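You operate a simulated robot arm through the tools that you are given. There is no shell and no other tool. Be economical: measure what you need, move in short steps, check, and stop when the job is done.

You are at the controls of a simulated robot arm. One attempt, no reset.

## Task
Take the purple case on the open table and put it away on the upper shelf of the long bench. Fetch the white sensor and set it on the green disc. Put the green cap from the short steel bench on the white taped patch. Fetch the teal dish and set it on the lower shelf of the short bench. Put the red case on the shelf under the long white bench. Fetch the pink foam block from the long steel bench and set it on the panel of the lamp box. Shut the back yellow flap. Any order will do. Set down upright: white sensor.

It is judged by the outcome, as a careful person would: the job done as asked, and still so three seconds after it is handed in. It fails if anything else is knocked over, pushed out of place, dropped, spilled or broken. Lids that push on must go on centred and level and be pressed home; caps that screw on are set level and turned clockwise until they are tight.

## Robot
A 7-joint arm with a two-finger parallel gripper on a trunk, on a base that drives. Base frame: it is fixed to the floor where the robot stands at the start and does not move with it; the origin is under the middle of the robot, x ahead of it, y to its left, z up; the surface under the hand at the start is at about z = 0.91. Lengths are in m, angles in degrees, forces in N, time in s.
With the tool pointing down near the work surface it reaches from about 0.26 to 0.7 m from the robot's upright axis, wherever it stands. Its first joint turns from -166.0 to 166.0 degrees. Places, roughly: back yellow flap [3.7, -1.6, 0.8]; cap [-1.25, 1.25, 1]; green disc [1.25, 0.5, 1]; lower shelf of the short bench [-1.2, 1.2, 0.2]; panel of the lamp box (16x15 cm) [-1.16, 1.08, 0.96]; pink foam block [-2, -1.5, 1]; purple case (9x5x3 cm) [0.5, -0.1, 0.9]; red case (9x5x3 cm) [-2.1, 0.7, 0.9]; shelf under the long white bench [-2.1, -0.3, 0.2]; teal dish (9x9x3 cm) [-0.9, 1, 0.5]; upper shelf of the long bench [-2.1, -2.3, 0.5]; white sensor [1.25, 0.25, 1]; white taped patch [1.4, -0.3, 0.9]. Payload 1.57 kg.
The tool frame sits at the grasp point between the pads (the TCP): z along the fingers, y along the line on which they close. The tips reach 0.03 m beyond it. The gripper opens to 0.08 m. The fingers are 0.017 m wide and 0.012 m thick; the gripper's body (0.04 by 0.082 m) begins 0.08 m behind the TCP.
Orientation is told as [roll, pitch, yaw] about the base's x, y, z axes, in that order, counted from this pose: with the fingers straight down and closing along the base's y, the tool's x points along the base's -x, its y along +y and its z along -z.

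## Interface
- The arm moves only by the tool send_rows. Its argument "deltas" is a list of rows, each an object (a shift or turn left out is 0, a gripper value left out holds the last) with "dp": the shift along the tool's x, y, z in m, a list of three; "rotation": the turn, a rotation vector about the tool's x, y, z in degrees, a list of three; "fingers": the finger opening in m, from 0 to 0.08. In form: [{"dp": [dx, dy, dz], "rotation": [rx, ry, rz], "fingers": fingers}, ...]. A call has 1 to 8 rows; each row shifts and turns the commanded pose from where the row before left it, along the tool's axes as they then stand. A row lasts 0.2 s, in which the tool goes at most 0.05 m and 8.6 degrees; a call with a longer step from one row to the next is refused whole, and so is a gripper value outside its range. A pose out of reach is approached as far as the arm can. The call stops where the force on the tool passes 40 N (or 10 N more than at its start, if that is more) or the arm is blocked; 0.2 s more then pass. The fingers move at their own pace (about 0.072 m/s each) and stop on an object; they squeeze with about 38 N. The grip force told is the motor's: it shows also when the fingers shut on nothing. Time passes only in rows, and 0.2 s behind the last, so rows that do not move let the fingers close. It gives the time, the measured TCP pose, the force on the tool (base axes), the opening and the grip force at its end, in the units of the frame above (readings bear some noise), with the torque about the TCP (base axes, N m) and any sound that the robot's microphone picked up.
- Cameras (640 x 400 px; columns grow to the right, rows downward): "scene" is now at [0.0221, 0.0992, 1.447]; the picture's right is [-0.34, -0.94, 0.00], its down [-0.50, 0.18, -0.84] and it looks along [0.80, -0.28, -0.54] (base axes); focal length 291 px, centre (320, 200). "wrist" rides on the gripper at [0.072, -0.007, -0.122] in the tool frame; the picture's right is [0.09, 1.00, 0.00], its down [-0.84, 0.08, -0.54] and it looks along [-0.54, 0.05, 0.84] (tool axes); focal length 238 px, centre (320, 200).
- snapshot(camera): a new picture of that camera. The clock stands still meanwhile.
- raise_lower(by): slides the trunk up (or, below 0, down) by that many m; the arm and the scene camera ride with it, the base frame stays. It gives what a move gives, with no picture.
- steer(legs): drives the robot by 1 to 6 legs, each [ahead, left, turn to the left] in m, m and degrees, along the robot's own axes; the way and the turn of a leg run together, so that a leg with both is an arc; at most 1.5 m and 180 degrees a leg. The arm and the cameras ride along, it lands a little off, and it stops where it bumps. It gives what a move gives.
- aim_head(pan, tilt): turns the head with the scene camera to pan (to the left, within 86 degrees either way) and tilt (down, from -29 to 69), counted from straight ahead of the robot. It gives what a move gives.
- point_at(camera, pixels): for up to 12 pixels [column, row] of the newest picture of that camera ("zoom" is the newest enlarged one), the place [x, y, z] in the base frame of the surface seen there, good to about 0.003 m, but the place of the scene camera against the robot may be out by one fixed shift of up to 0.025 m in any direction. The clock stands still meanwhile.
- close_up(camera, box): a new picture of the part [left, top, right, bottom] of that camera's present view, enlarged. The clock stands still meanwhile.
- sign_off(): hands the job in; it is judged then, once.

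Go step by step. Measure first, check grasps and placings, and put right what went wrong. The budget is 131 turns and 144 pictures, counting those below and the enlarged ones. Unless the task says otherwise, let go and move clear before handing in.

The tools are called by a JSON object that holds its "fn" and its "kwargs". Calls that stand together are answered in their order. send_rows: Moves the arm, as the interface text tells. Its arguments: {"type":"object","properties":{"deltas":{"type":"array","items":{"type":"object","properties":{"dp":{"type":"array","items":{"type":"number"}},"rotation":{"type":"array","items":{"type":"number"}},"fingers":{"type":"number"}}}}},"required":["deltas"]} The other tools are called the same way: raise_lower (by) slides the trunk up or down; steer (legs) drives the base; aim_head (pan, tilt) turns the head that bears the scene camera; snapshot (camera) takes a picture; point_at (camera, pixels) gives the place of the surface under pixels of a picture; close_up (camera, box) takes an enlarged picture of a part of a camera's view; sign_off () hands the job in.

At the start:

```text
time: 0.0
eef_pos: [0.4104, -0.0108, 1.1289]
tool_rot: [0.0, 0.0, 0.0]
force: [0.4, 0.6, -0.1]
wrist_torque: [0.02, 0.0, 0.03]
opening: 0.08
finger_force: 0.0
trunk travel left (down, up): [-0.25, 0.23]
robot x, y, heading: [0.0015, -0.0025, -0.3]
head pan, tilt: [-19.7, 32.3]
```

scene: 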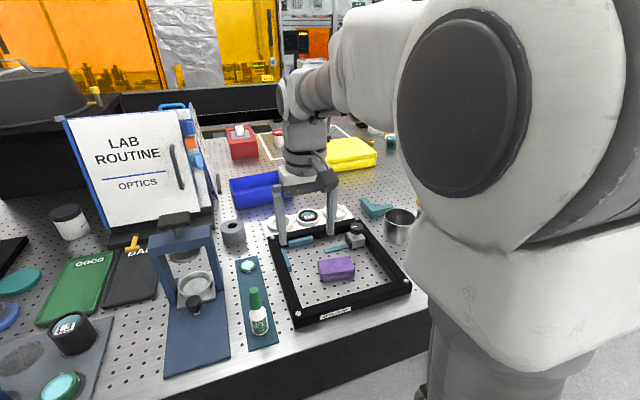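
wrist: 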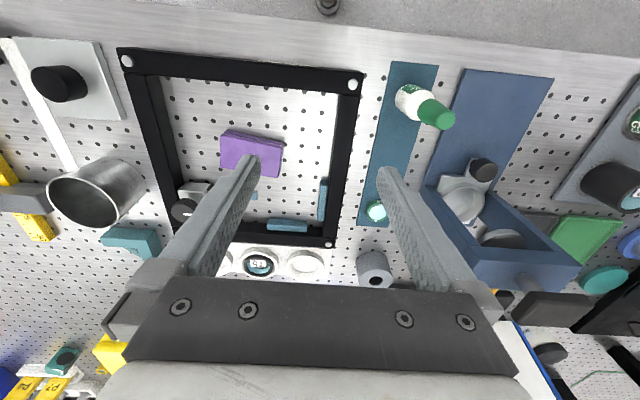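

The purple case shows at wrist pixel (252,152), inside a black frame. I'll measure it with the wrist camera.

{"fn": "point_at", "kwargs": {"camera": "wrist", "pixels": [[226, 133], [284, 142], [222, 166], [278, 177], [252, 152], [205, 120], [300, 190], [240, 57], [340, 150], [287, 226]]}}

{"fn": "point_at", "kwargs": {"camera": "scene", "pixels": [[337, 266], [320, 262], [353, 258], [325, 280], [353, 278], [352, 150], [262, 150], [310, 300]]}}

{"fn": "aim_head", "kwargs": {"pan": 20, "tilt": 25}}

{"fn": "snapshot", "kwargs": {"camera": "scene"}}

```text
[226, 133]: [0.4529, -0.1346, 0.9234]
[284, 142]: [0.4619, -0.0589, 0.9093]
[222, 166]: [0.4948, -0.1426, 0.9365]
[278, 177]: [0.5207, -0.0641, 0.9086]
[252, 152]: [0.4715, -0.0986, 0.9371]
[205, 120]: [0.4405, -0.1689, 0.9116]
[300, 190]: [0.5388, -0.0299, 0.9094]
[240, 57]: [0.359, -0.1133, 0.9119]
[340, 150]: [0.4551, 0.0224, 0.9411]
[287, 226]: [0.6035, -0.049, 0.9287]
```

```text
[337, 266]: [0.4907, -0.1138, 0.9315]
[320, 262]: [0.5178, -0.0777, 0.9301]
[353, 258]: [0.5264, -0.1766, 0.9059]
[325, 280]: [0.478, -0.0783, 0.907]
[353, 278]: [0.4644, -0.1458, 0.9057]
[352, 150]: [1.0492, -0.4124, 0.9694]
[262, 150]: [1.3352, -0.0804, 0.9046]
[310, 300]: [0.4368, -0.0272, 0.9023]
```

```text
time: 1.1
eef_pos: [0.4114, -0.0099, 1.1293]
tool_rot: [0.0, 0.1, 0.0]
force: [0.2, -0.6, -0.2]
wrist_torque: [0.02, 0.01, 0.01]
opening: 0.0798
finger_force: 0.0
trunk travel left (down, up): [-0.25, 0.23]
robot x, y, heading: [-0.0051, 0.0018, 0.2]
head pan, tilt: [20.0, 25.0]
```

```text
141 pictures are left
```

scene: 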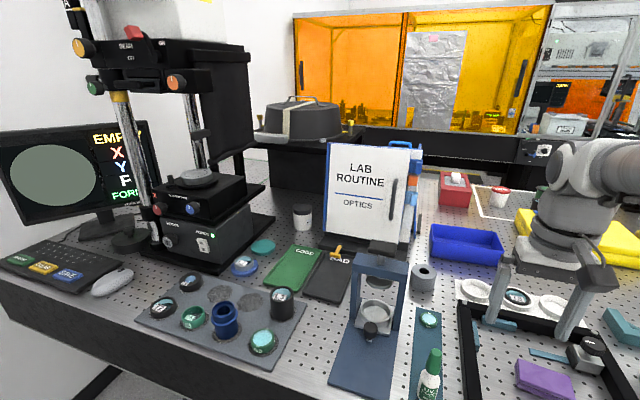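

The new view shows the bench. I'll locate what lies near (1.25, 0.25–0.5) and take an enlarged look.

{"fn": "point_at", "kwargs": {"camera": "scene", "pixels": [[302, 215], [262, 247], [294, 270], [375, 185], [424, 280], [455, 190], [500, 190], [430, 320], [300, 120], [475, 240], [225, 320], [490, 215]]}}

{"fn": "close_up", "kwargs": {"camera": "scene", "box": [230, 70, 550, 270]}}

```text
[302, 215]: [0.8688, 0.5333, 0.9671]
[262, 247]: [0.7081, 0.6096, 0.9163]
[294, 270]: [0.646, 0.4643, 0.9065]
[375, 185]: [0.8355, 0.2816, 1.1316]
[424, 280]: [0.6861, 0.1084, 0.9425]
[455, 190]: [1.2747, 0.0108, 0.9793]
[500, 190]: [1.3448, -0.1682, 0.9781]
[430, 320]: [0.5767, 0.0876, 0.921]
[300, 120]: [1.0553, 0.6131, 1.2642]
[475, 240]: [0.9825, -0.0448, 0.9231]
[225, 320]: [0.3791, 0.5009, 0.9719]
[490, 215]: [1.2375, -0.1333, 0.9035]
```

```text
2.00 times, centred on (390, 170) of scene
```

zoom: 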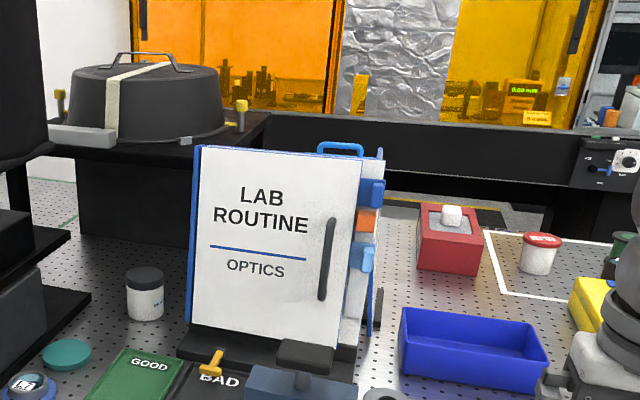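

The patch, the tape and a lidded pot are visible; the sensor and disc are hidden behind the board. First I'll take the purple case, with an enlarged wrist view for its angle.

{"fn": "close_up", "kwargs": {"camera": "wrist", "box": [200, 110, 320, 185]}}

```text
5.33 times, centred on (260, 148) of wrist
```

zoom: 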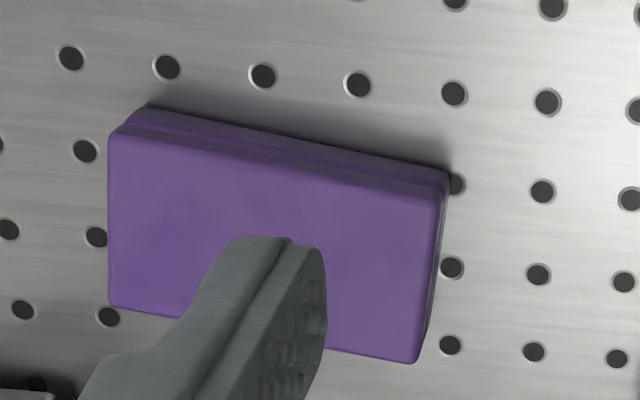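

{"fn": "point_at", "kwargs": {"camera": "zoom", "pixels": [[118, 142], [434, 208], [116, 298], [412, 354], [200, 200], [350, 250], [150, 108], [440, 175]]}}

```text
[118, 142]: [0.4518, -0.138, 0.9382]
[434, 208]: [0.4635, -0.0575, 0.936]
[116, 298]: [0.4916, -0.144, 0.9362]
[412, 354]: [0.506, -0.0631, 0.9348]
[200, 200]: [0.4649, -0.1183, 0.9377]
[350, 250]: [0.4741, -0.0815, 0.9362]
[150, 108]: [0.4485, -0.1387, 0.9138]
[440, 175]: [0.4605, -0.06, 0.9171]
```

The case is centred at about (0.478, -0.10), yawed about 9°. Before choosing the grip I want to see the shelves it goes to, so I'll look round to both sides.

{"fn": "aim_head", "kwargs": {"pan": -86, "tilt": 20}}

{"fn": "snapshot", "kwargs": {"camera": "scene"}}

{"fn": "aim_head", "kwargs": {"pan": 86, "tilt": 20}}

{"fn": "snapshot", "kwargs": {"camera": "scene"}}

```text
time: 2.9
eef_pos: [0.4113, -0.0107, 1.1287]
tool_rot: [0.0, 0.0, 0.0]
force: [-0.2, 0.3, -1.2]
wrist_torque: [-0.03, 0.01, -0.01]
opening: 0.08
finger_force: 0.1
trunk travel left (down, up): [-0.25, 0.23]
robot x, y, heading: [0.0005, 0.0007, 0.1]
head pan, tilt: [-85.9, 20.0]
```

```text
138 pictures are left
```

scene: 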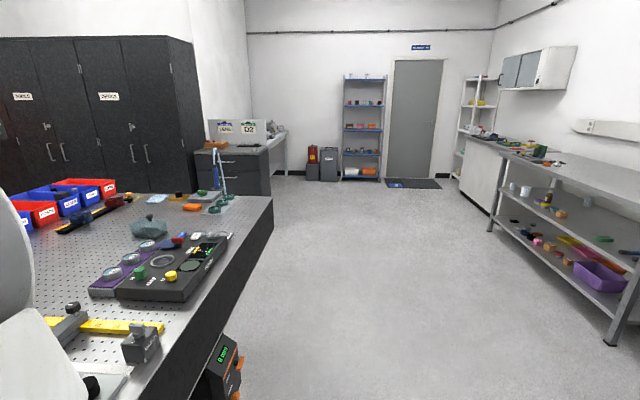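

```text
time: 5.5
eef_pos: [0.4111, -0.0095, 1.1292]
tool_rot: [0.1, 0.0, 0.0]
force: [-0.8, 0.1, 0.2]
wrist_torque: [-0.03, 0.02, 0.02]
opening: 0.0799
finger_force: 0.1
trunk travel left (down, up): [-0.25, 0.23]
robot x, y, heading: [0.0009, -0.0025, 0.0]
head pan, tilt: [85.9, 20.0]
```

```text
137 pictures are left
```

scene: 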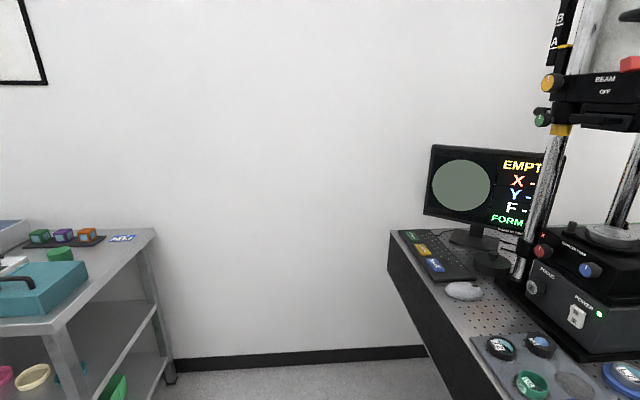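

I'll measure the furniture: table ends here, plus (by re-aiming) the long bench shelves.

{"fn": "point_at", "kwargs": {"camera": "scene", "pixels": [[155, 232], [55, 330], [110, 320], [130, 345], [390, 232], [60, 252], [45, 290], [170, 380], [30, 375], [300, 360]]}}

{"fn": "aim_head", "kwargs": {"pan": -86, "tilt": 20}}

{"fn": "snapshot", "kwargs": {"camera": "scene"}}

{"fn": "point_at", "kwargs": {"camera": "scene", "pixels": [[273, 198], [500, 160], [493, 228], [612, 342], [520, 180], [545, 200], [575, 245], [600, 275], [500, 140], [450, 180], [535, 150], [620, 200]]}}

{"fn": "close_up", "kwargs": {"camera": "scene", "box": [440, 110, 640, 350]}}

```text
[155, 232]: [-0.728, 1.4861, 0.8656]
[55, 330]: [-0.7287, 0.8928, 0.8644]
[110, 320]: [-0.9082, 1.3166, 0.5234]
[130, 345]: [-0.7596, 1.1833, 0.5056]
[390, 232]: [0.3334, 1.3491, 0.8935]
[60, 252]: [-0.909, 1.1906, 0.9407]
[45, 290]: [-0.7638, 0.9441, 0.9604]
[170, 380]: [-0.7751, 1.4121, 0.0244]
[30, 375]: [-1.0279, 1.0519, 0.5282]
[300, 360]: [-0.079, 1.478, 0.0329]
```

```text
time: 8.1
eef_pos: [0.4108, -0.0109, 1.1287]
tool_rot: [0.0, 0.0, 0.0]
force: [-0.3, -0.2, -0.6]
wrist_torque: [0.04, 0.01, 0.04]
opening: 0.0799
finger_force: 0.1
trunk travel left (down, up): [-0.25, 0.23]
robot x, y, heading: [0.0033, -0.0039, -0.1]
head pan, tilt: [-85.9, 20.0]
```

```text
136 pictures are left
```

scene: 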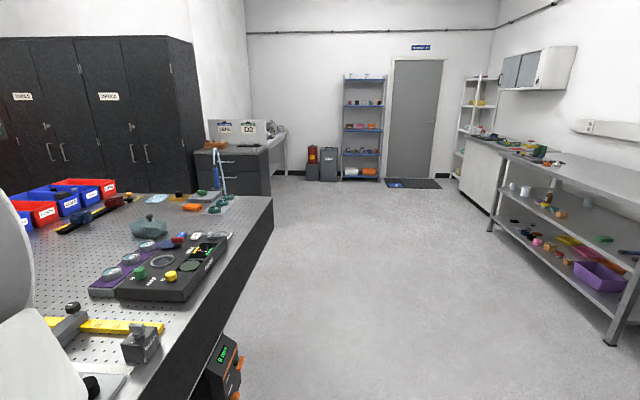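

```text
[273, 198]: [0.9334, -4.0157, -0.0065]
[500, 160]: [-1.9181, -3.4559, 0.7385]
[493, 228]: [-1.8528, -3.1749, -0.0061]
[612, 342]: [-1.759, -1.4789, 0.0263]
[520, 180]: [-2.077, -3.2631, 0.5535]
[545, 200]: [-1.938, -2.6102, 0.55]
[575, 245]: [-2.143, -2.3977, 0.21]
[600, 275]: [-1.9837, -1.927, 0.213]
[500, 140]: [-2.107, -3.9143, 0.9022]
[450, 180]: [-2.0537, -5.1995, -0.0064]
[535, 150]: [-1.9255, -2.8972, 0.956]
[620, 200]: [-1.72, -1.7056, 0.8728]
```

```text
1.67 times, centred on (540, 230) of scene
```

zoom: 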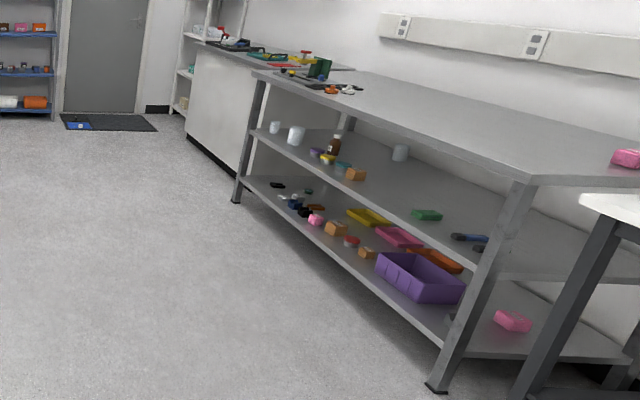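

The long bench has a top at 0.885, an upper shelf at about 0.52 and a lower one at 0.2, open at the front (x≈-1.72). I'll grip the purple case with a leaned tool so it can go in level under the bench top. First I move over it and turn.

{"fn": "send_rows", "kwargs": {"deltas": [{"dp": [-0.0223, -0.03, 0]}, {"dp": [-0.0223, -0.03, 0]}, {"dp": [-0.0223, -0.03, 0]}, {"rotation": [0, 0, 8.5]}, {"rotation": [0, 0, 8.5]}, {"rotation": [0, 0, 8.5]}, {"rotation": [0, 0, 8.5]}, {"rotation": [0, 0, 8.5]}]}}

{"fn": "send_rows", "kwargs": {"deltas": [{"rotation": [0, 0, 8.5]}, {"rotation": [0, 0, 8.5]}, {"rotation": [0, 0, 8.5]}, {"rotation": [0, 0, 8.5]}, {"rotation": [0, 0, 8.5]}, {"rotation": [0, 0, 8.5]}, {"rotation": [0, 0, 5.5]}, {"dp": [0, 0, 0]}]}}

{"fn": "snapshot", "kwargs": {"camera": "wrist"}}

```text
time: 9.9
eef_pos: [0.4784, -0.0995, 1.1281]
tool_rot: [0.0, 0.0, -42.5]
force: [-0.2, -0.2, 0.2]
wrist_torque: [-0.02, -0.01, -0.02]
opening: 0.0802
finger_force: 0.1
trunk travel left (down, up): [-0.25, 0.23]
robot x, y, heading: [0.0013, 0.0006, -0.2]
head pan, tilt: [-85.9, 20.0]
```

```text
time: 11.7
eef_pos: [0.4774, -0.1007, 1.1297]
tool_rot: [0.0, 0.0, -99.1]
force: [-0.4, 0.4, -0.1]
wrist_torque: [0.0, 0.02, 0.02]
opening: 0.0802
finger_force: 0.1
trunk travel left (down, up): [-0.25, 0.23]
robot x, y, heading: [-0.0002, -0.0026, -0.2]
head pan, tilt: [-85.9, 20.0]
```

```text
134 pictures are left
```

wrist: 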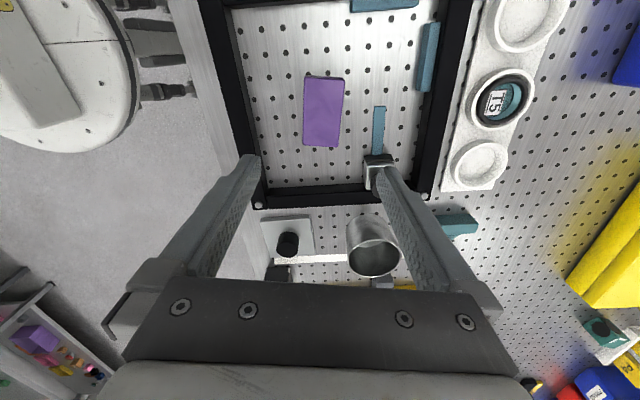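

The case is aligned (columns 303–344, centre 323). I'll measure clearance to the grey block at (378,170) and the strip.

{"fn": "point_at", "kwargs": {"camera": "wrist", "pixels": [[306, 80], [342, 82], [304, 143], [338, 146], [323, 112], [378, 158], [378, 130], [370, 170], [384, 112], [270, 196], [228, 100]]}}

{"fn": "send_rows", "kwargs": {"deltas": [{"rotation": [0, -8, 0], "fingers": 0.07}, {"rotation": [0, -8, 0]}, {"rotation": [0, -8, 0]}, {"rotation": [0, -8, 0]}, {"rotation": [0, -3, 0]}, {"dp": [0, 0, 0]}]}}

{"fn": "snapshot", "kwargs": {"camera": "wrist"}}

```text
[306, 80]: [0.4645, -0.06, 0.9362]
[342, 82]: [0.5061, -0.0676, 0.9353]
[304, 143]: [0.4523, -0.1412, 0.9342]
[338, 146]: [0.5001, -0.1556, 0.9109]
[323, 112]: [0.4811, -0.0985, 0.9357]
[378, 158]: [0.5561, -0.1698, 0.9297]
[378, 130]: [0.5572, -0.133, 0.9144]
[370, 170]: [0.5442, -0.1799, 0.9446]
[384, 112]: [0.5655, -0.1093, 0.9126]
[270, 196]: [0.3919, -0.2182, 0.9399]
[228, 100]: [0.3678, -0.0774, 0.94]
```

```text
time: 13.1
eef_pos: [0.4774, -0.1003, 1.1289]
tool_rot: [0.0, -35.1, -99.0]
force: [-0.3, -0.1, 0.5]
wrist_torque: [-0.02, -0.02, -0.01]
opening: 0.07
finger_force: 0.1
trunk travel left (down, up): [-0.25, 0.23]
robot x, y, heading: [0.0008, 0.0014, -0.2]
head pan, tilt: [-85.9, 20.0]
```

```text
133 pictures are left
```

wrist: 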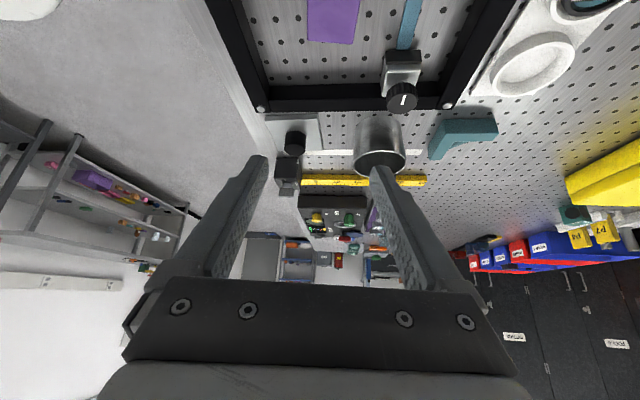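

Clear. I descend straight down to a TCP height of 0.941, shifted 9 mm towards +y, then close.

{"fn": "send_rows", "kwargs": {"deltas": [{"dp": [0.0074, 0, -0.0052]}, {"dp": [0.0258, 0, 0.0369]}, {"dp": [0.0258, 0, 0.0369]}, {"dp": [0.0258, 0, 0.0369]}, {"dp": [0.0172, 0, 0.0246]}, {"dp": [0.0132, 0, 0.0188]}, {"dp": [0, 0, 0], "fingers": 0.03}, {"dp": [0, 0, 0]}]}}

{"fn": "snapshot", "kwargs": {"camera": "wrist"}}

```text
time: 14.9
eef_pos: [0.4776, -0.0887, 0.9389]
tool_rot: [0.0, -35.0, -99.0]
force: [-0.5, -0.2, 0.0]
wrist_torque: [0.0, -0.02, 0.0]
opening: 0.0492
finger_force: 36.5
trunk travel left (down, up): [-0.25, 0.23]
robot x, y, heading: [0.0008, 0.001, -0.1]
head pan, tilt: [-85.9, 20.0]
```

```text
132 pictures are left
```

wrist: 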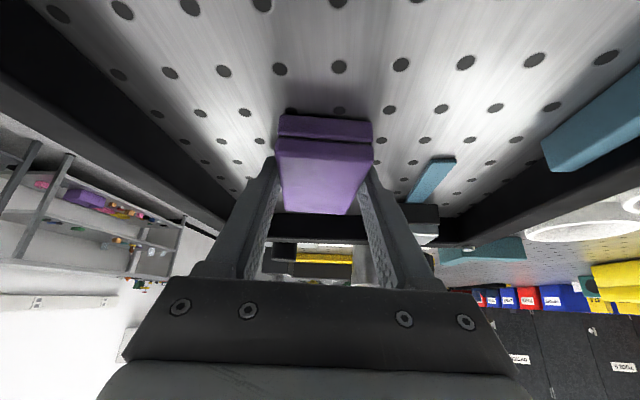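

Gripped (opening 0.049, force 36). I lift straight up and back off from the table.

{"fn": "send_rows", "kwargs": {"deltas": [{"dp": [-0.0172, 0, -0.0246]}, {"dp": [-0.0258, 0, -0.0369]}, {"dp": [-0.0258, 0, -0.0369]}, {"dp": [-0.0258, 0, -0.0369]}, {"dp": [-0.0258, 0, -0.0369]}, {"dp": [0, 0, 0]}]}}

{"fn": "steer", "kwargs": {"legs": [[-0.45, 0, 0]]}}

{"fn": "send_rows", "kwargs": {"deltas": [{"rotation": [-4.88, 0, -6.96]}, {"rotation": [-4.88, 0, -6.96]}, {"rotation": [-4.88, 0, -6.96]}, {"rotation": [-4.88, 0, -6.96]}, {"rotation": [-4.88, 0, -6.96]}, {"rotation": [-4.88, 0, -6.96]}, {"rotation": [-4.88, 0, -6.96]}, {"rotation": [-4.88, 0, -6.96]}]}}

{"fn": "send_rows", "kwargs": {"deltas": [{"rotation": [-4.88, 0, -6.96]}, {"rotation": [-4.88, 0, -6.96]}, {"rotation": [-4.88, 0, -6.96]}, {"rotation": [-3.2, 0, -4.6]}]}}

```text
time: 16.3
eef_pos: [0.4808, -0.0915, 1.1505]
tool_rot: [0.0, -35.0, -99.1]
force: [0.6, -0.2, -0.4]
wrist_torque: [0.04, -0.02, 0.03]
opening: 0.049
finger_force: 38.0
trunk travel left (down, up): [-0.25, 0.23]
robot x, y, heading: [-0.0019, 0.0008, -0.0]
head pan, tilt: [-85.9, 20.0]
```

```text
time: 19.8
eef_pos: [0.0285, -0.0902, 1.15]
tool_rot: [0.0, -35.0, -98.8]
force: [-0.6, -0.2, -0.2]
wrist_torque: [0.01, 0.02, 0.01]
opening: 0.0489
finger_force: 37.5
trunk travel left (down, up): [-0.25, 0.23]
robot x, y, heading: [-0.4505, -0.0022, 0.2]
head pan, tilt: [-85.9, 20.0]
```

```text
time: 21.6
eef_pos: [0.0278, -0.0916, 1.1496]
tool_rot: [-0.1, -35.0, -30.8]
force: [0.6, -0.3, 0.3]
wrist_torque: [0.02, -0.01, -0.01]
opening: 0.0493
finger_force: 37.7
trunk travel left (down, up): [-0.25, 0.23]
robot x, y, heading: [-0.4515, 0.0008, 0.4]
head pan, tilt: [-85.9, 20.0]
```

```text
time: 22.6
eef_pos: [0.0286, -0.0911, 1.15]
tool_rot: [0.1, -35.0, 0.1]
force: [1.1, 0.1, -0.7]
wrist_torque: [0.01, 0.03, -0.01]
opening: 0.049
finger_force: 38.4
trunk travel left (down, up): [-0.25, 0.23]
robot x, y, heading: [-0.4501, 0.002, 0.1]
head pan, tilt: [-85.9, 20.0]
```

Holding well. Now I drive towards the long bench and face it.

{"fn": "steer", "kwargs": {"legs": [[0, 0, -90], [1.4, -0.3, 0], [0.9, -0.2, 0], [0, 0, -90]]}}

{"fn": "aim_head", "kwargs": {"pan": -15, "tilt": 40}}

{"fn": "snapshot", "kwargs": {"camera": "scene"}}

```text
time: 48.0
eef_pos: [-1.4087, -2.2044, 1.1497]
tool_rot: [0.0, -34.9, 179.5]
force: [-0.1, 0.4, -1.2]
wrist_torque: [-0.03, -0.01, 0.03]
opening: 0.049
finger_force: 38.1
trunk travel left (down, up): [-0.25, 0.23]
robot x, y, heading: [-0.9299, -2.2993, 179.8]
head pan, tilt: [-85.9, 20.0]
```

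```text
time: 49.5
eef_pos: [-1.4086, -2.2042, 1.1497]
tool_rot: [0.0, -35.1, 179.6]
force: [0.0, -0.2, 0.1]
wrist_torque: [0.01, -0.02, 0.03]
opening: 0.049
finger_force: 37.8
trunk travel left (down, up): [-0.25, 0.23]
robot x, y, heading: [-0.9285, -2.3003, 179.5]
head pan, tilt: [-15.0, 40.0]
```

```text
131 pictures are left
```

scene: 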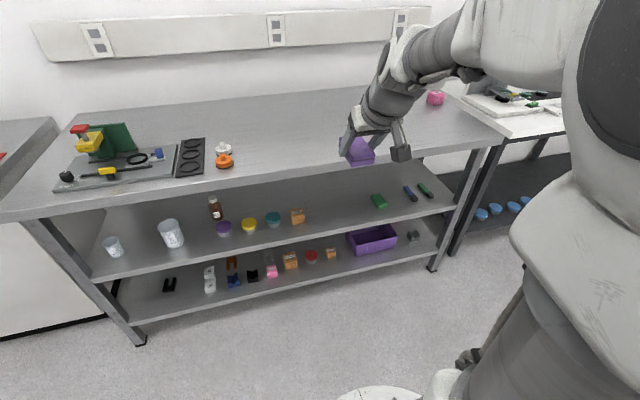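

Good view. The upper shelf is clear around pixel (335,212). I'll measure there and along its front edge, plus the pink block at (435,97).

{"fn": "point_at", "kwargs": {"camera": "scene", "pixels": [[335, 212], [330, 232], [420, 210], [340, 195], [330, 190], [435, 97], [380, 200], [300, 215], [310, 180], [345, 275]]}}

{"fn": "close_up", "kwargs": {"camera": "scene", "box": [400, 70, 580, 170]}}

```text
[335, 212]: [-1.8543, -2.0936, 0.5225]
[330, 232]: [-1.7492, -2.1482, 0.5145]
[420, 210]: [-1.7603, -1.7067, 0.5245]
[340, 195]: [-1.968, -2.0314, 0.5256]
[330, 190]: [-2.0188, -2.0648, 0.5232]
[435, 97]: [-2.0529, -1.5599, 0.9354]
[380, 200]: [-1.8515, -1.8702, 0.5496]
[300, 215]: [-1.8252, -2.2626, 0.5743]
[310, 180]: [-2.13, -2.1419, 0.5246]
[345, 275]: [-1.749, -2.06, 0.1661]
```

```text
3.56 times, centred on (490, 120) of scene
```

zoom: 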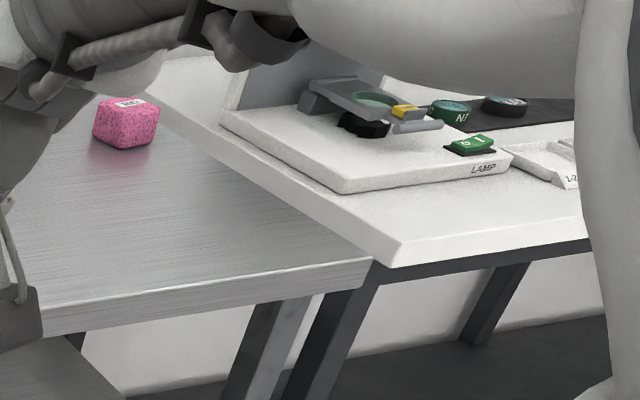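

The upper shelf is at z≈0.525 and clear at y≈-2.07. I lower the trunk and then the arm in front of the bench, and check from the wrist.

{"fn": "raise_lower", "kwargs": {"by": -0.25}}

{"fn": "send_rows", "kwargs": {"deltas": [{"dp": [0.0258, 0, 0.0369]}, {"dp": [0.0258, 0, 0.0369]}, {"dp": [0.0258, 0, 0.0369]}, {"dp": [0.0258, 0, 0.0369]}, {"dp": [0.0258, 0, 0.0369]}, {"dp": [0.0258, 0, 0.0369]}, {"dp": [0.0172, 0, 0.0246]}, {"dp": [0, 0, 0]}]}}

{"fn": "snapshot", "kwargs": {"camera": "scene"}}

```text
time: 52.0
eef_pos: [-1.4083, -2.2043, 0.9003]
tool_rot: [0.1, -35.0, 179.6]
force: [0.7, 0.6, -0.9]
wrist_torque: [0.02, 0.0, 0.0]
opening: 0.0489
finger_force: 38.3
trunk travel left (down, up): [0.0, 0.48]
robot x, y, heading: [-0.9276, -2.3026, 179.7]
head pan, tilt: [-15.0, 40.0]
```

```text
time: 53.8
eef_pos: [-1.4103, -2.2031, 0.5975]
tool_rot: [0.0, -35.1, 179.6]
force: [0.6, 0.4, 0.0]
wrist_torque: [-0.01, 0.0, -0.04]
opening: 0.0493
finger_force: 37.7
trunk travel left (down, up): [0.0, 0.48]
robot x, y, heading: [-0.929, -2.3011, 179.7]
head pan, tilt: [-15.0, 40.0]
```

```text
129 pictures are left
```

scene: 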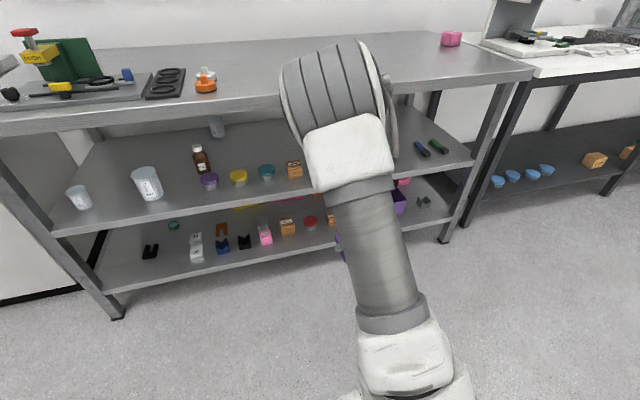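

The arm's bulky joint is at pixel (335,90). I'll measure how high and how far forward it sits before driving in.

{"fn": "point_at", "kwargs": {"camera": "scene", "pixels": [[345, 45], [300, 60], [335, 90], [345, 150], [290, 95], [375, 60], [385, 100], [300, 170]]}}

{"fn": "snapshot", "kwargs": {"camera": "wrist"}}

```text
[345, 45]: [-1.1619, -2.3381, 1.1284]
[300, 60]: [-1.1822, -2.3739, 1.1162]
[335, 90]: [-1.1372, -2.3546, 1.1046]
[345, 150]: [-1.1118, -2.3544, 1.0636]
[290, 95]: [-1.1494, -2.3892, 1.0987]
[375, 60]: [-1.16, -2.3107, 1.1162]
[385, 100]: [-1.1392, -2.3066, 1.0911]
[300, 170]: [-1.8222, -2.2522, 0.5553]
```

```text
128 pictures are left
```

wrist: 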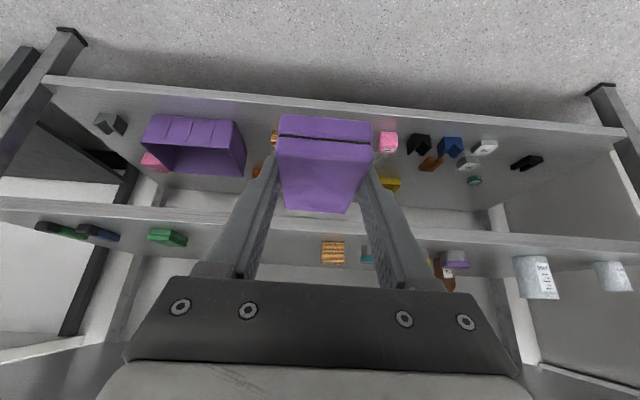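

The elbow is 0.25 m behind the TCP, so there's room. I shift right and drive in with the case about 4 cm above the shelf.

{"fn": "steer", "kwargs": {"legs": [[0, -0.14, 0], [0.405, 0, 0]]}}

{"fn": "snapshot", "kwargs": {"camera": "wrist"}}

{"fn": "snapshot", "kwargs": {"camera": "scene"}}

```text
time: 58.3
eef_pos: [-1.8047, -2.0583, 0.5978]
tool_rot: [0.0, -35.0, 179.5]
force: [0.0, 0.4, -0.3]
wrist_torque: [0.01, -0.04, 0.01]
opening: 0.0489
finger_force: 38.0
trunk travel left (down, up): [0.0, 0.48]
robot x, y, heading: [-1.324, -2.1536, 179.2]
head pan, tilt: [-15.0, 40.0]
```

```text
127 pictures are left
```

wrist: 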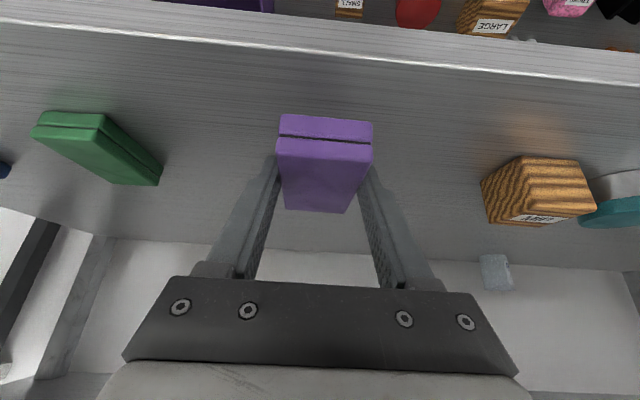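

```text
126 pictures are left
```

scene: 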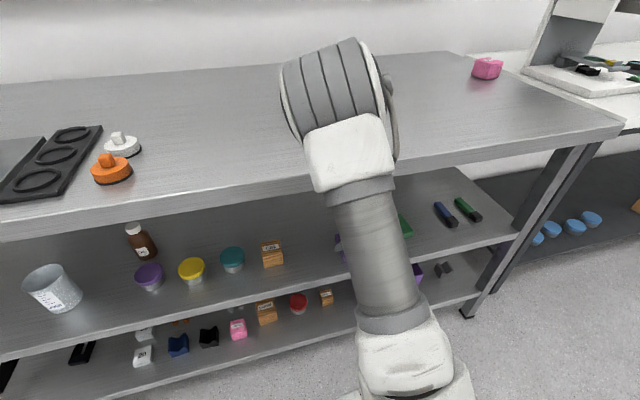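

Clear spot below the case. I'll measure the shelf around it with the wrist camera.

{"fn": "point_at", "kwargs": {"camera": "wrist", "pixels": [[220, 120], [430, 130], [230, 180], [320, 100], [250, 50], [282, 118], [370, 122]]}}

```text
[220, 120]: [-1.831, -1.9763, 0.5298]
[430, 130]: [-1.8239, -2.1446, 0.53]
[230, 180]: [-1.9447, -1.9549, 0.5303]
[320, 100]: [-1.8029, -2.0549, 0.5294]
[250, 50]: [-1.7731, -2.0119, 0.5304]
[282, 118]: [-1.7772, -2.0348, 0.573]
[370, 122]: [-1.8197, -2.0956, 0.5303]
```

Shelf at z=0.530. I move 3 cm further in, lower until the case is just at the shelf, and release.

{"fn": "send_rows", "kwargs": {"deltas": [{"dp": [-0.0246, 0, 0.0172]}, {"dp": [0.0115, 0, 0.0164]}, {"dp": [0.0069, 0, 0.0098]}, {"dp": [0.002, 0, 0.0029]}, {"dp": [0, 0, 0]}]}}

{"fn": "snapshot", "kwargs": {"camera": "wrist"}}

```text
time: 59.5
eef_pos: [-1.8353, -2.058, 0.563]
tool_rot: [0.0, -35.0, 179.6]
force: [-0.1, -0.1, -0.2]
wrist_torque: [0.0, -0.04, 0.01]
opening: 0.0492
finger_force: 37.6
trunk travel left (down, up): [0.0, 0.48]
robot x, y, heading: [-1.327, -2.1563, 179.2]
head pan, tilt: [-15.0, 40.0]
```

```text
125 pictures are left
```

wrist: 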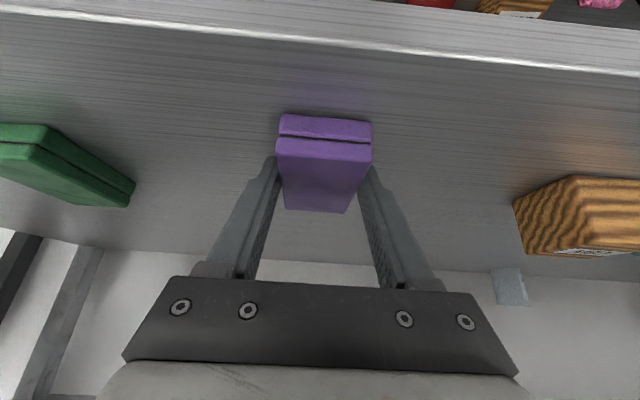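

Very close to the shelf; a final 2 mm, then open and back out along the tool axis.

{"fn": "send_rows", "kwargs": {"deltas": [{"dp": [0.0011, 0, 0.0016]}, {"dp": [0, 0, 0], "fingers": 0.078}, {"dp": [0, 0, 0]}, {"dp": [0, 0, -0.03]}, {"dp": [0, 0, -0.04]}, {"dp": [0, 0, 0]}]}}

{"fn": "snapshot", "kwargs": {"camera": "wrist"}}

```text
time: 60.9
eef_pos: [-1.796, -2.0592, 0.6168]
tool_rot: [0.0, -35.1, 179.7]
force: [-0.7, 0.2, 0.1]
wrist_torque: [0.0, 0.0, 0.04]
opening: 0.078
finger_force: 0.1
trunk travel left (down, up): [0.0, 0.48]
robot x, y, heading: [-1.3265, -2.1547, 179.4]
head pan, tilt: [-15.0, 40.0]
```

```text
124 pictures are left
```

wrist: 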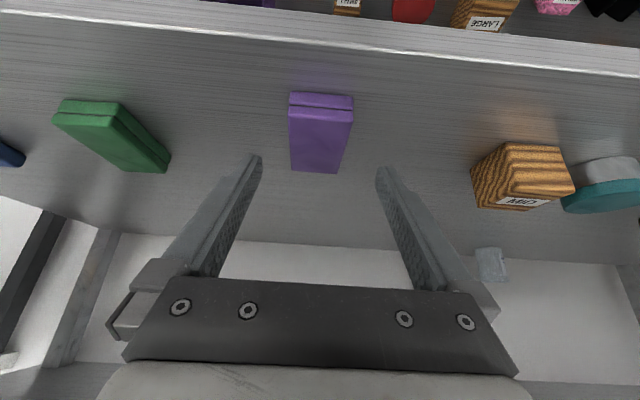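

The purple case stands flat on the upper shelf (pixel (320,130)). Next the pink foam block: back out, raise, make the tool upright, shift right.

{"fn": "steer", "kwargs": {"legs": [[-0.45, 0, 0], [0, -0.5, 0]]}}

{"fn": "raise_lower", "kwargs": {"by": 0.48}}

{"fn": "send_rows", "kwargs": {"deltas": [{"rotation": [0, 8, 0]}, {"rotation": [0, 8, 0]}, {"rotation": [0, 8, 0]}, {"rotation": [0, 8, 0]}, {"rotation": [0, 3, 0]}, {"dp": [0, 0, -0.02]}]}}

{"fn": "steer", "kwargs": {"legs": [[0.42, 0, 0]]}}

{"fn": "snapshot", "kwargs": {"camera": "wrist"}}

{"fn": "snapshot", "kwargs": {"camera": "scene"}}

```text
time: 68.2
eef_pos: [-1.3458, -1.5645, 0.619]
tool_rot: [0.0, -35.0, 179.6]
force: [0.5, 0.7, 0.8]
wrist_torque: [0.0, 0.0, -0.05]
opening: 0.0779
finger_force: 0.1
trunk travel left (down, up): [0.0, 0.48]
robot x, y, heading: [-0.8688, -1.6581, 179.4]
head pan, tilt: [-15.0, 40.0]
```

```text
refused: 0.48 is not a number from -0.4 to 0.4
```

```text
time: 69.6
eef_pos: [-1.3475, -1.5651, 0.6373]
tool_rot: [0.0, 0.0, 179.6]
force: [0.5, -0.1, -0.3]
wrist_torque: [0.01, 0.0, -0.01]
opening: 0.078
finger_force: 0.0
trunk travel left (down, up): [0.0, 0.48]
robot x, y, heading: [-0.8733, -1.658, 179.3]
head pan, tilt: [-15.0, 40.0]
```

```text
time: 72.4
eef_pos: [-1.6962, -1.5579, 0.6356]
tool_rot: [0.4, 0.7, 178.6]
force: [-0.7, -0.8, 0.3]
wrist_torque: [-0.04, -0.03, -0.03]
opening: 0.0779
finger_force: 0.1
trunk travel left (down, up): [0.0, 0.48]
robot x, y, heading: [-1.2426, -1.6613, 179.4]
head pan, tilt: [-15.0, 40.0]
stopped in leg 1: the robot was blocked; the commanded pose is now the measured one
```

```text
123 pictures are left
```

wrist: 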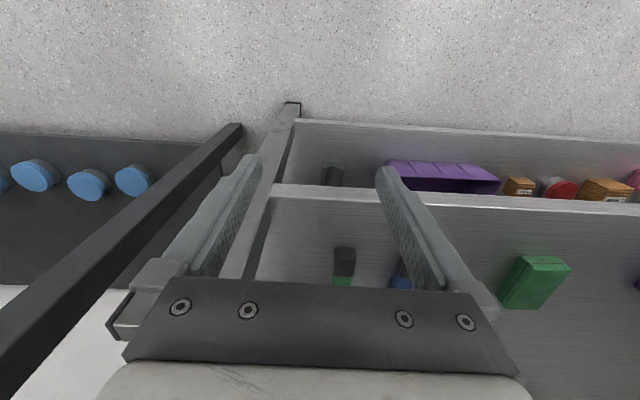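

```text
122 pictures are left
```

scene: 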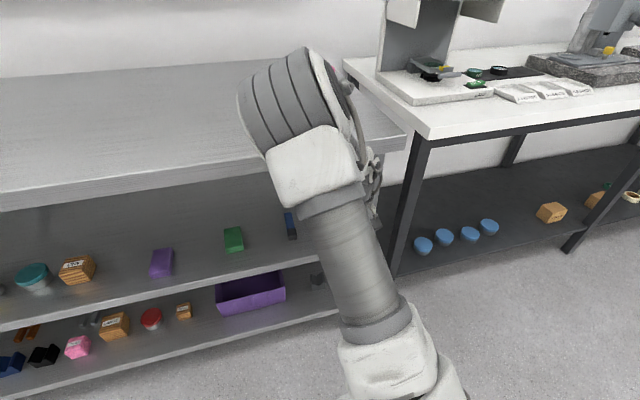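

The trunk raise was refused (limit 0.4), so the hand bumped the bench edge. I'll back off and check that nothing moved, raising in two parts from now on.

{"fn": "steer", "kwargs": {"legs": [[-0.3, 0, 0]]}}

{"fn": "raise_lower", "kwargs": {"by": 0.4}}

{"fn": "raise_lower", "kwargs": {"by": 0.08}}

{"fn": "snapshot", "kwargs": {"camera": "scene"}}

```text
time: 75.0
eef_pos: [-1.3935, -1.5645, 0.6341]
tool_rot: [0.3, 1.1, 179.0]
force: [-0.4, -0.9, 0.5]
wrist_torque: [0.01, 0.04, 0.01]
opening: 0.0777
finger_force: 0.1
trunk travel left (down, up): [0.0, 0.48]
robot x, y, heading: [-0.9283, -1.6596, 179.6]
head pan, tilt: [-15.0, 40.0]
```

```text
time: 78.8
eef_pos: [-1.3929, -1.5643, 1.0348]
tool_rot: [0.3, 1.0, 179.0]
force: [0.4, 0.4, 0.2]
wrist_torque: [-0.01, -0.03, 0.02]
opening: 0.0782
finger_force: 0.2
trunk travel left (down, up): [-0.4, 0.08]
robot x, y, heading: [-0.9337, -1.6628, 179.6]
head pan, tilt: [-15.0, 40.0]
```

```text
time: 80.0
eef_pos: [-1.3919, -1.5656, 1.1129]
tool_rot: [0.3, 1.0, 179.1]
force: [-0.4, 0.0, -0.1]
wrist_torque: [0.0, 0.02, 0.02]
opening: 0.0781
finger_force: 0.1
trunk travel left (down, up): [-0.48, 0.0]
robot x, y, heading: [-0.932, -1.6585, 179.4]
head pan, tilt: [-15.0, 40.0]
```

```text
121 pictures are left
```

scene: 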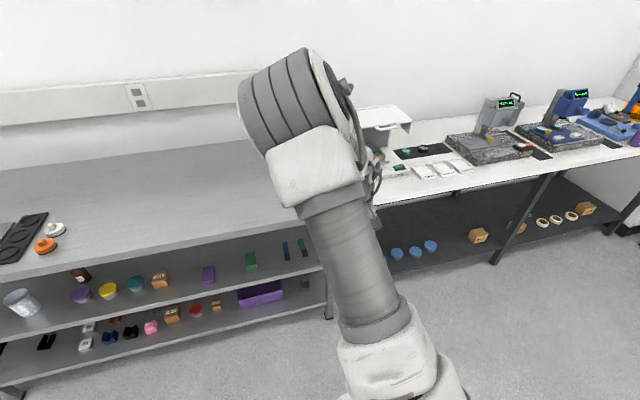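

Nothing disturbed. I drive forward with the tool high over the bench top and look with the wrist camera.

{"fn": "steer", "kwargs": {"legs": [[0.42, 0, 0]]}}

{"fn": "snapshot", "kwargs": {"camera": "wrist"}}

```text
time: 83.2
eef_pos: [-1.8091, -1.5584, 1.1133]
tool_rot: [0.4, 1.1, 178.8]
force: [0.2, 0.3, -0.9]
wrist_torque: [0.02, -0.01, 0.0]
opening: 0.0782
finger_force: 0.1
trunk travel left (down, up): [-0.48, 0.0]
robot x, y, heading: [-1.3451, -1.6579, 179.5]
head pan, tilt: [-15.0, 40.0]
```

```text
120 pictures are left
```

wrist: 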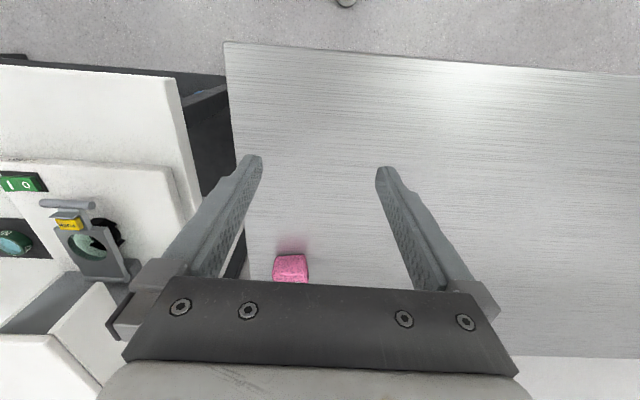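

{"fn": "point_at", "kwargs": {"camera": "wrist", "pixels": [[278, 258], [304, 258], [275, 278], [306, 278], [290, 268], [290, 240]]}}

{"fn": "close_up", "kwargs": {"camera": "wrist", "box": [250, 230, 346, 290]}}

```text
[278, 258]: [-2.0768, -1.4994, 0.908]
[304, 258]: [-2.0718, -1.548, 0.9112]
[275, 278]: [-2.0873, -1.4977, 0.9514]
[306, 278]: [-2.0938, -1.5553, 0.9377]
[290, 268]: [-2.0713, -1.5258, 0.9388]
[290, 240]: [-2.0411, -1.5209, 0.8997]
```

```text
6.67 times, centred on (298, 260) of wrist
```

zoom: 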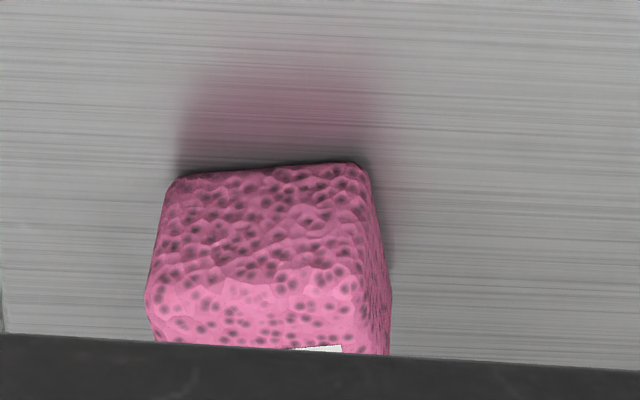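

The block is about 5.5 cm wide with its front at x≈-2.065. I move forward to see it whole.

{"fn": "send_rows", "kwargs": {"deltas": [{"dp": [-0.045, -0.008, 0]}, {"dp": [-0.045, -0.008, 0]}, {"dp": [-0.045, -0.008, 0]}, {"dp": [-0.045, -0.008, 0]}, {"dp": [0, 0, 0]}]}}

{"fn": "close_up", "kwargs": {"camera": "wrist", "box": [220, 100, 412, 220]}}

{"fn": "point_at", "kwargs": {"camera": "zoom", "pixels": [[320, 200], [280, 170], [360, 170], [280, 230], [360, 230]]}}

```text
time: 84.4
eef_pos: [-1.9877, -1.5224, 1.1115]
tool_rot: [0.3, 1.1, 178.7]
force: [-0.4, 1.0, -0.5]
wrist_torque: [-0.02, 0.01, 0.02]
opening: 0.078
finger_force: 0.0
trunk travel left (down, up): [-0.48, 0.0]
robot x, y, heading: [-1.3465, -1.655, 179.2]
head pan, tilt: [-15.0, 40.0]
```

```text
3.33 times, centred on (316, 160) of wrist
```

zoom: 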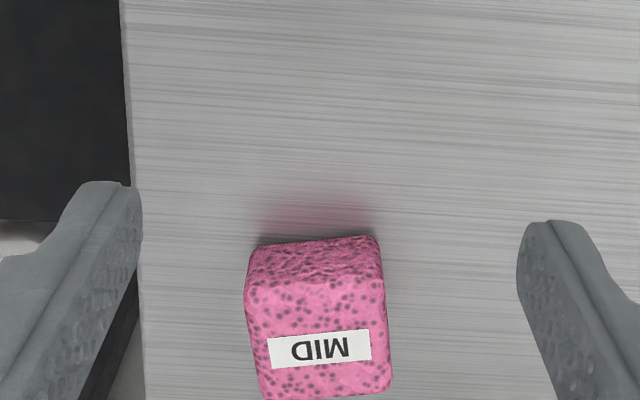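

```text
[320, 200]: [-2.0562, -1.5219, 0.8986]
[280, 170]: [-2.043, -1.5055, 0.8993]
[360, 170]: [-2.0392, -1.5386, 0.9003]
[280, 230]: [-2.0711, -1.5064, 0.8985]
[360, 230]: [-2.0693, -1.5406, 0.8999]
```

{"fn": "point_at", "kwargs": {"camera": "zoom", "pixels": [[252, 285], [378, 275], [265, 392], [388, 385], [320, 320], [318, 350], [265, 245], [370, 240]]}}

{"fn": "snapshot", "kwargs": {"camera": "wrist"}}

```text
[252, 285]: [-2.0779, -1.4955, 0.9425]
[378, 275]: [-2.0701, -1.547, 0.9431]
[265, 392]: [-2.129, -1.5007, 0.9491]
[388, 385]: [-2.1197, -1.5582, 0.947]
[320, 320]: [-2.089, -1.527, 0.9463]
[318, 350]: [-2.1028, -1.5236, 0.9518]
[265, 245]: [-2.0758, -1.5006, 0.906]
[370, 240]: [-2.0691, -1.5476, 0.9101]
```

```text
117 pictures are left
```

wrist: 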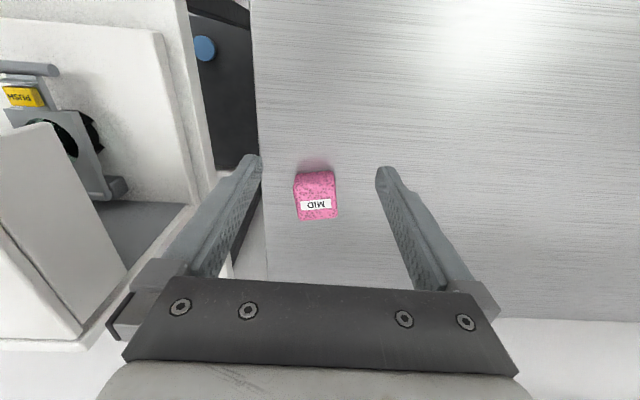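

The block spans about 5.5 cm, centre ≈(-2.10,-1.527), yawed ~9°. I drive 0.11 m closer (reach) and align the tool.

{"fn": "steer", "kwargs": {"legs": [[0.11, 0, 0]]}}

{"fn": "send_rows", "kwargs": {"deltas": [{"rotation": [0, 0, -5]}, {"rotation": [0, 0, -5]}, {"dp": [0, 0, 0]}]}}

{"fn": "snapshot", "kwargs": {"camera": "wrist"}}

```text
time: 85.8
eef_pos: [-2.0769, -1.522, 1.1107]
tool_rot: [0.3, 1.1, 178.8]
force: [0.1, 0.4, 0.4]
wrist_torque: [0.05, 0.01, 0.0]
opening: 0.0782
finger_force: 0.0
trunk travel left (down, up): [-0.48, 0.0]
robot x, y, heading: [-1.4398, -1.6554, 179.3]
head pan, tilt: [-15.0, 40.0]
stopped in leg 1: the robot was blocked; the commanded pose is now the measured one
```

```text
time: 86.6
eef_pos: [-2.0764, -1.5204, 1.1106]
tool_rot: [0.5, 0.9, -171.3]
force: [0.0, -1.0, 0.3]
wrist_torque: [-0.01, -0.02, 0.03]
opening: 0.0779
finger_force: 0.1
trunk travel left (down, up): [-0.48, 0.0]
robot x, y, heading: [-1.4354, -1.6574, 179.2]
head pan, tilt: [-15.0, 40.0]
```

```text
116 pictures are left
```

wrist: 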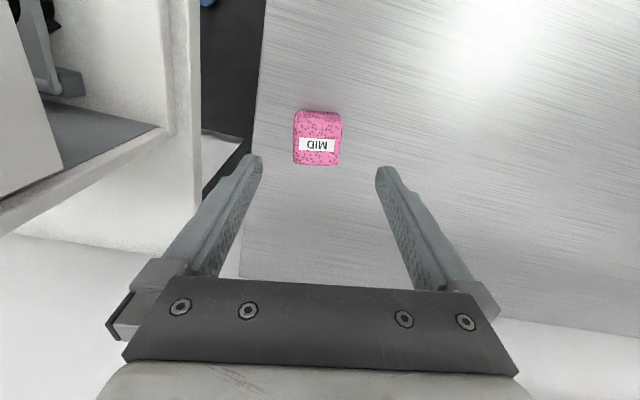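

The block lies at (318,138) between the fingers. I shift 2 cm forward, descend to z≈0.936 and grip.

{"fn": "send_rows", "kwargs": {"deltas": [{"dp": [-0.0227, 0.0026, 0]}, {"dp": [0, 0, 0.045]}, {"dp": [0, 0, 0.045]}, {"dp": [0, 0, 0.045]}, {"dp": [0, 0, 0.025]}, {"dp": [0, 0, 0.015]}, {"fingers": 0.03}, {"dp": [0, 0, 0]}]}}

{"fn": "snapshot", "kwargs": {"camera": "wrist"}}

```text
time: 88.4
eef_pos: [-2.0953, -1.5287, 0.9349]
tool_rot: [0.4, 0.9, -171.2]
force: [-0.2, 0.1, 0.5]
wrist_torque: [-0.03, 0.02, -0.04]
opening: 0.0587
finger_force: 37.9
trunk travel left (down, up): [-0.48, 0.0]
robot x, y, heading: [-1.4351, -1.6527, 179.2]
head pan, tilt: [-15.0, 40.0]
```

```text
115 pictures are left
```

wrist: 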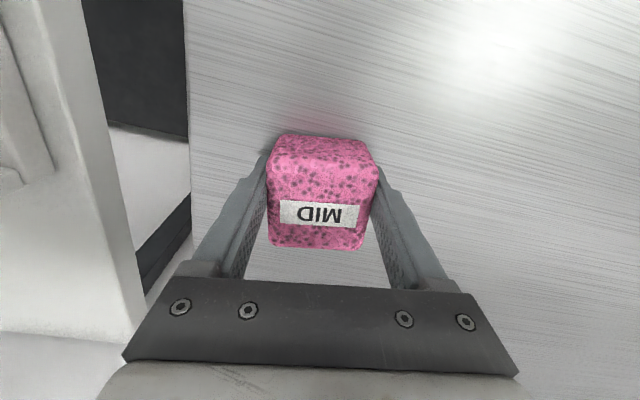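

Pink block gripped (opening 0.059). I lift, retract, back out and drive towards the short bench, facing it.

{"fn": "send_rows", "kwargs": {"deltas": [{"dp": [0, 0, -0.03]}, {"dp": [0, 0, -0.045]}, {"dp": [0, 0, -0.045]}, {"dp": [0, 0, -0.045]}, {"dp": [0.045, 0, 0]}, {"dp": [0.045, 0, 0]}, {"dp": [0.045, 0, 0]}, {"dp": [0.03, 0, 0]}]}}

{"fn": "steer", "kwargs": {"legs": [[-0.5, 0, 0], [0, 0, -90], [1.3, 0, 0], [0.5, 0, 0]]}}

{"fn": "aim_head", "kwargs": {"pan": 10, "tilt": 35}}

{"fn": "snapshot", "kwargs": {"camera": "scene"}}

```text
time: 90.2
eef_pos: [-1.9342, -1.4992, 1.105]
tool_rot: [0.5, 1.0, -171.2]
force: [0.6, -0.6, 0.6]
wrist_torque: [0.05, 0.02, 0.02]
opening: 0.0586
finger_force: 38.1
trunk travel left (down, up): [-0.48, 0.0]
robot x, y, heading: [-1.4373, -1.6519, 179.8]
head pan, tilt: [-15.0, 40.0]
```

```text
time: 110.7
eef_pos: [-0.6996, 0.6169, 1.1048]
tool_rot: [0.5, 0.9, 97.0]
force: [0.3, -0.2, -0.6]
wrist_torque: [0.01, 0.02, 0.0]
opening: 0.0587
finger_force: 38.2
trunk travel left (down, up): [-0.48, 0.0]
robot x, y, heading: [-0.868, 0.1292, 87.2]
head pan, tilt: [-15.0, 40.0]
```

```text
time: 111.6
eef_pos: [-0.6995, 0.6171, 1.1054]
tool_rot: [0.5, 0.9, 96.9]
force: [0.2, 0.5, 0.2]
wrist_torque: [-0.02, -0.02, -0.01]
opening: 0.0585
finger_force: 37.9
trunk travel left (down, up): [-0.48, 0.0]
robot x, y, heading: [-0.8691, 0.1242, 87.5]
head pan, tilt: [10.0, 35.0]
```

```text
114 pictures are left
```

scene: 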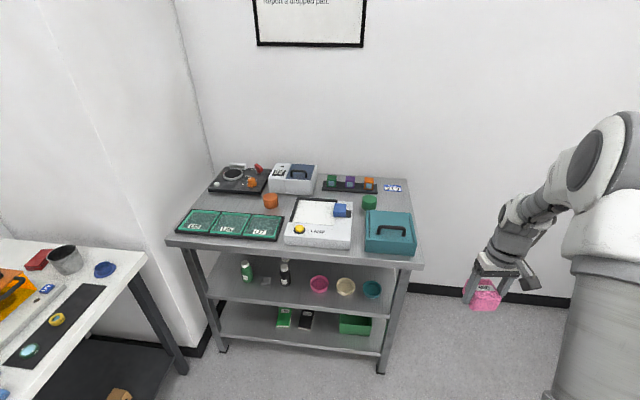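

{"fn": "close_up", "kwargs": {"camera": "scene", "box": [160, 150, 440, 330]}}

{"fn": "point_at", "kwargs": {"camera": "scene", "pixels": [[315, 213], [295, 238], [345, 242], [370, 202], [390, 230], [167, 244], [420, 262], [345, 285], [373, 290], [270, 200], [340, 210], [318, 230]]}}

```text
2.22 times, centred on (300, 240) of scene
```

zoom: 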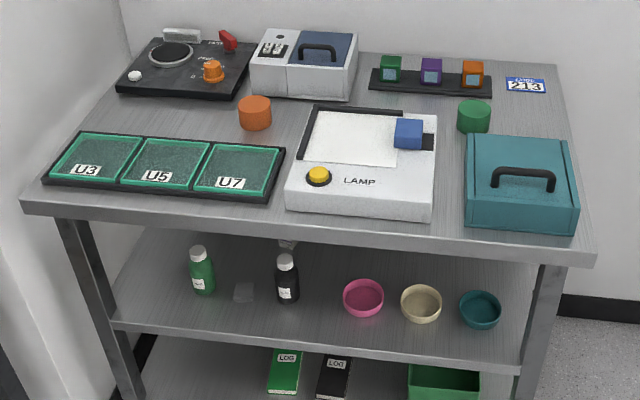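

```text
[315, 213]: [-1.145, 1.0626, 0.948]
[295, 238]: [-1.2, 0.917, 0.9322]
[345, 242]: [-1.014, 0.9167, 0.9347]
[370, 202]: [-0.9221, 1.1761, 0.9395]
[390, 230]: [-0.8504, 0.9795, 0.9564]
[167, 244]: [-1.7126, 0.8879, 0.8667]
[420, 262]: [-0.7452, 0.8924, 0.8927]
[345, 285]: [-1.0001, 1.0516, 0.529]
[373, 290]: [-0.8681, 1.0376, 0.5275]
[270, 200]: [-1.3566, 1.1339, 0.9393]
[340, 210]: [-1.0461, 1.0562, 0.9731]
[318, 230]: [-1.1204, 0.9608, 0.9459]
```

The panel is the white sheet at (315,213). I need to identify the green cap near (-1.25,1.25,1) — I'll zoom on that region.

{"fn": "close_up", "kwargs": {"camera": "scene", "box": [200, 155, 420, 215]}}

{"fn": "point_at", "kwargs": {"camera": "scene", "pixels": [[295, 178], [280, 172], [310, 172], [332, 180], [233, 175], [252, 183], [239, 165], [369, 182], [393, 188]]}}

```text
2.91 times, centred on (310, 185) of scene
```

zoom: 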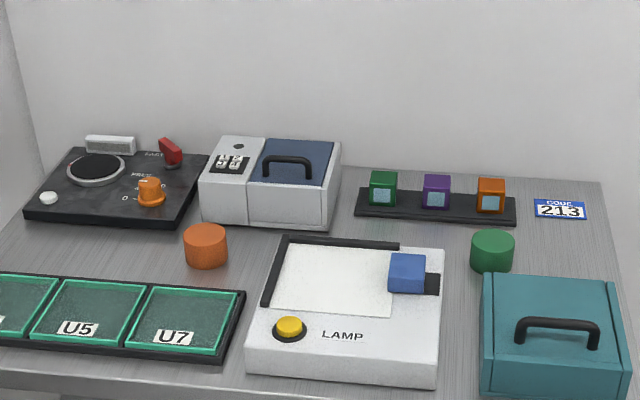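

```text
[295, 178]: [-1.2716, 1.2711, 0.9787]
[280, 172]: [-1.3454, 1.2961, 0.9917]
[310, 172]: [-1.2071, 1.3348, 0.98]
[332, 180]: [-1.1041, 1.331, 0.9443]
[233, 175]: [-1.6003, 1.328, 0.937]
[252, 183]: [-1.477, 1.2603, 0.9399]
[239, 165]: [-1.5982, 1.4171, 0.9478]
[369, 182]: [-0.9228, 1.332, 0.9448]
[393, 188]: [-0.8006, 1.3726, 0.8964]
```

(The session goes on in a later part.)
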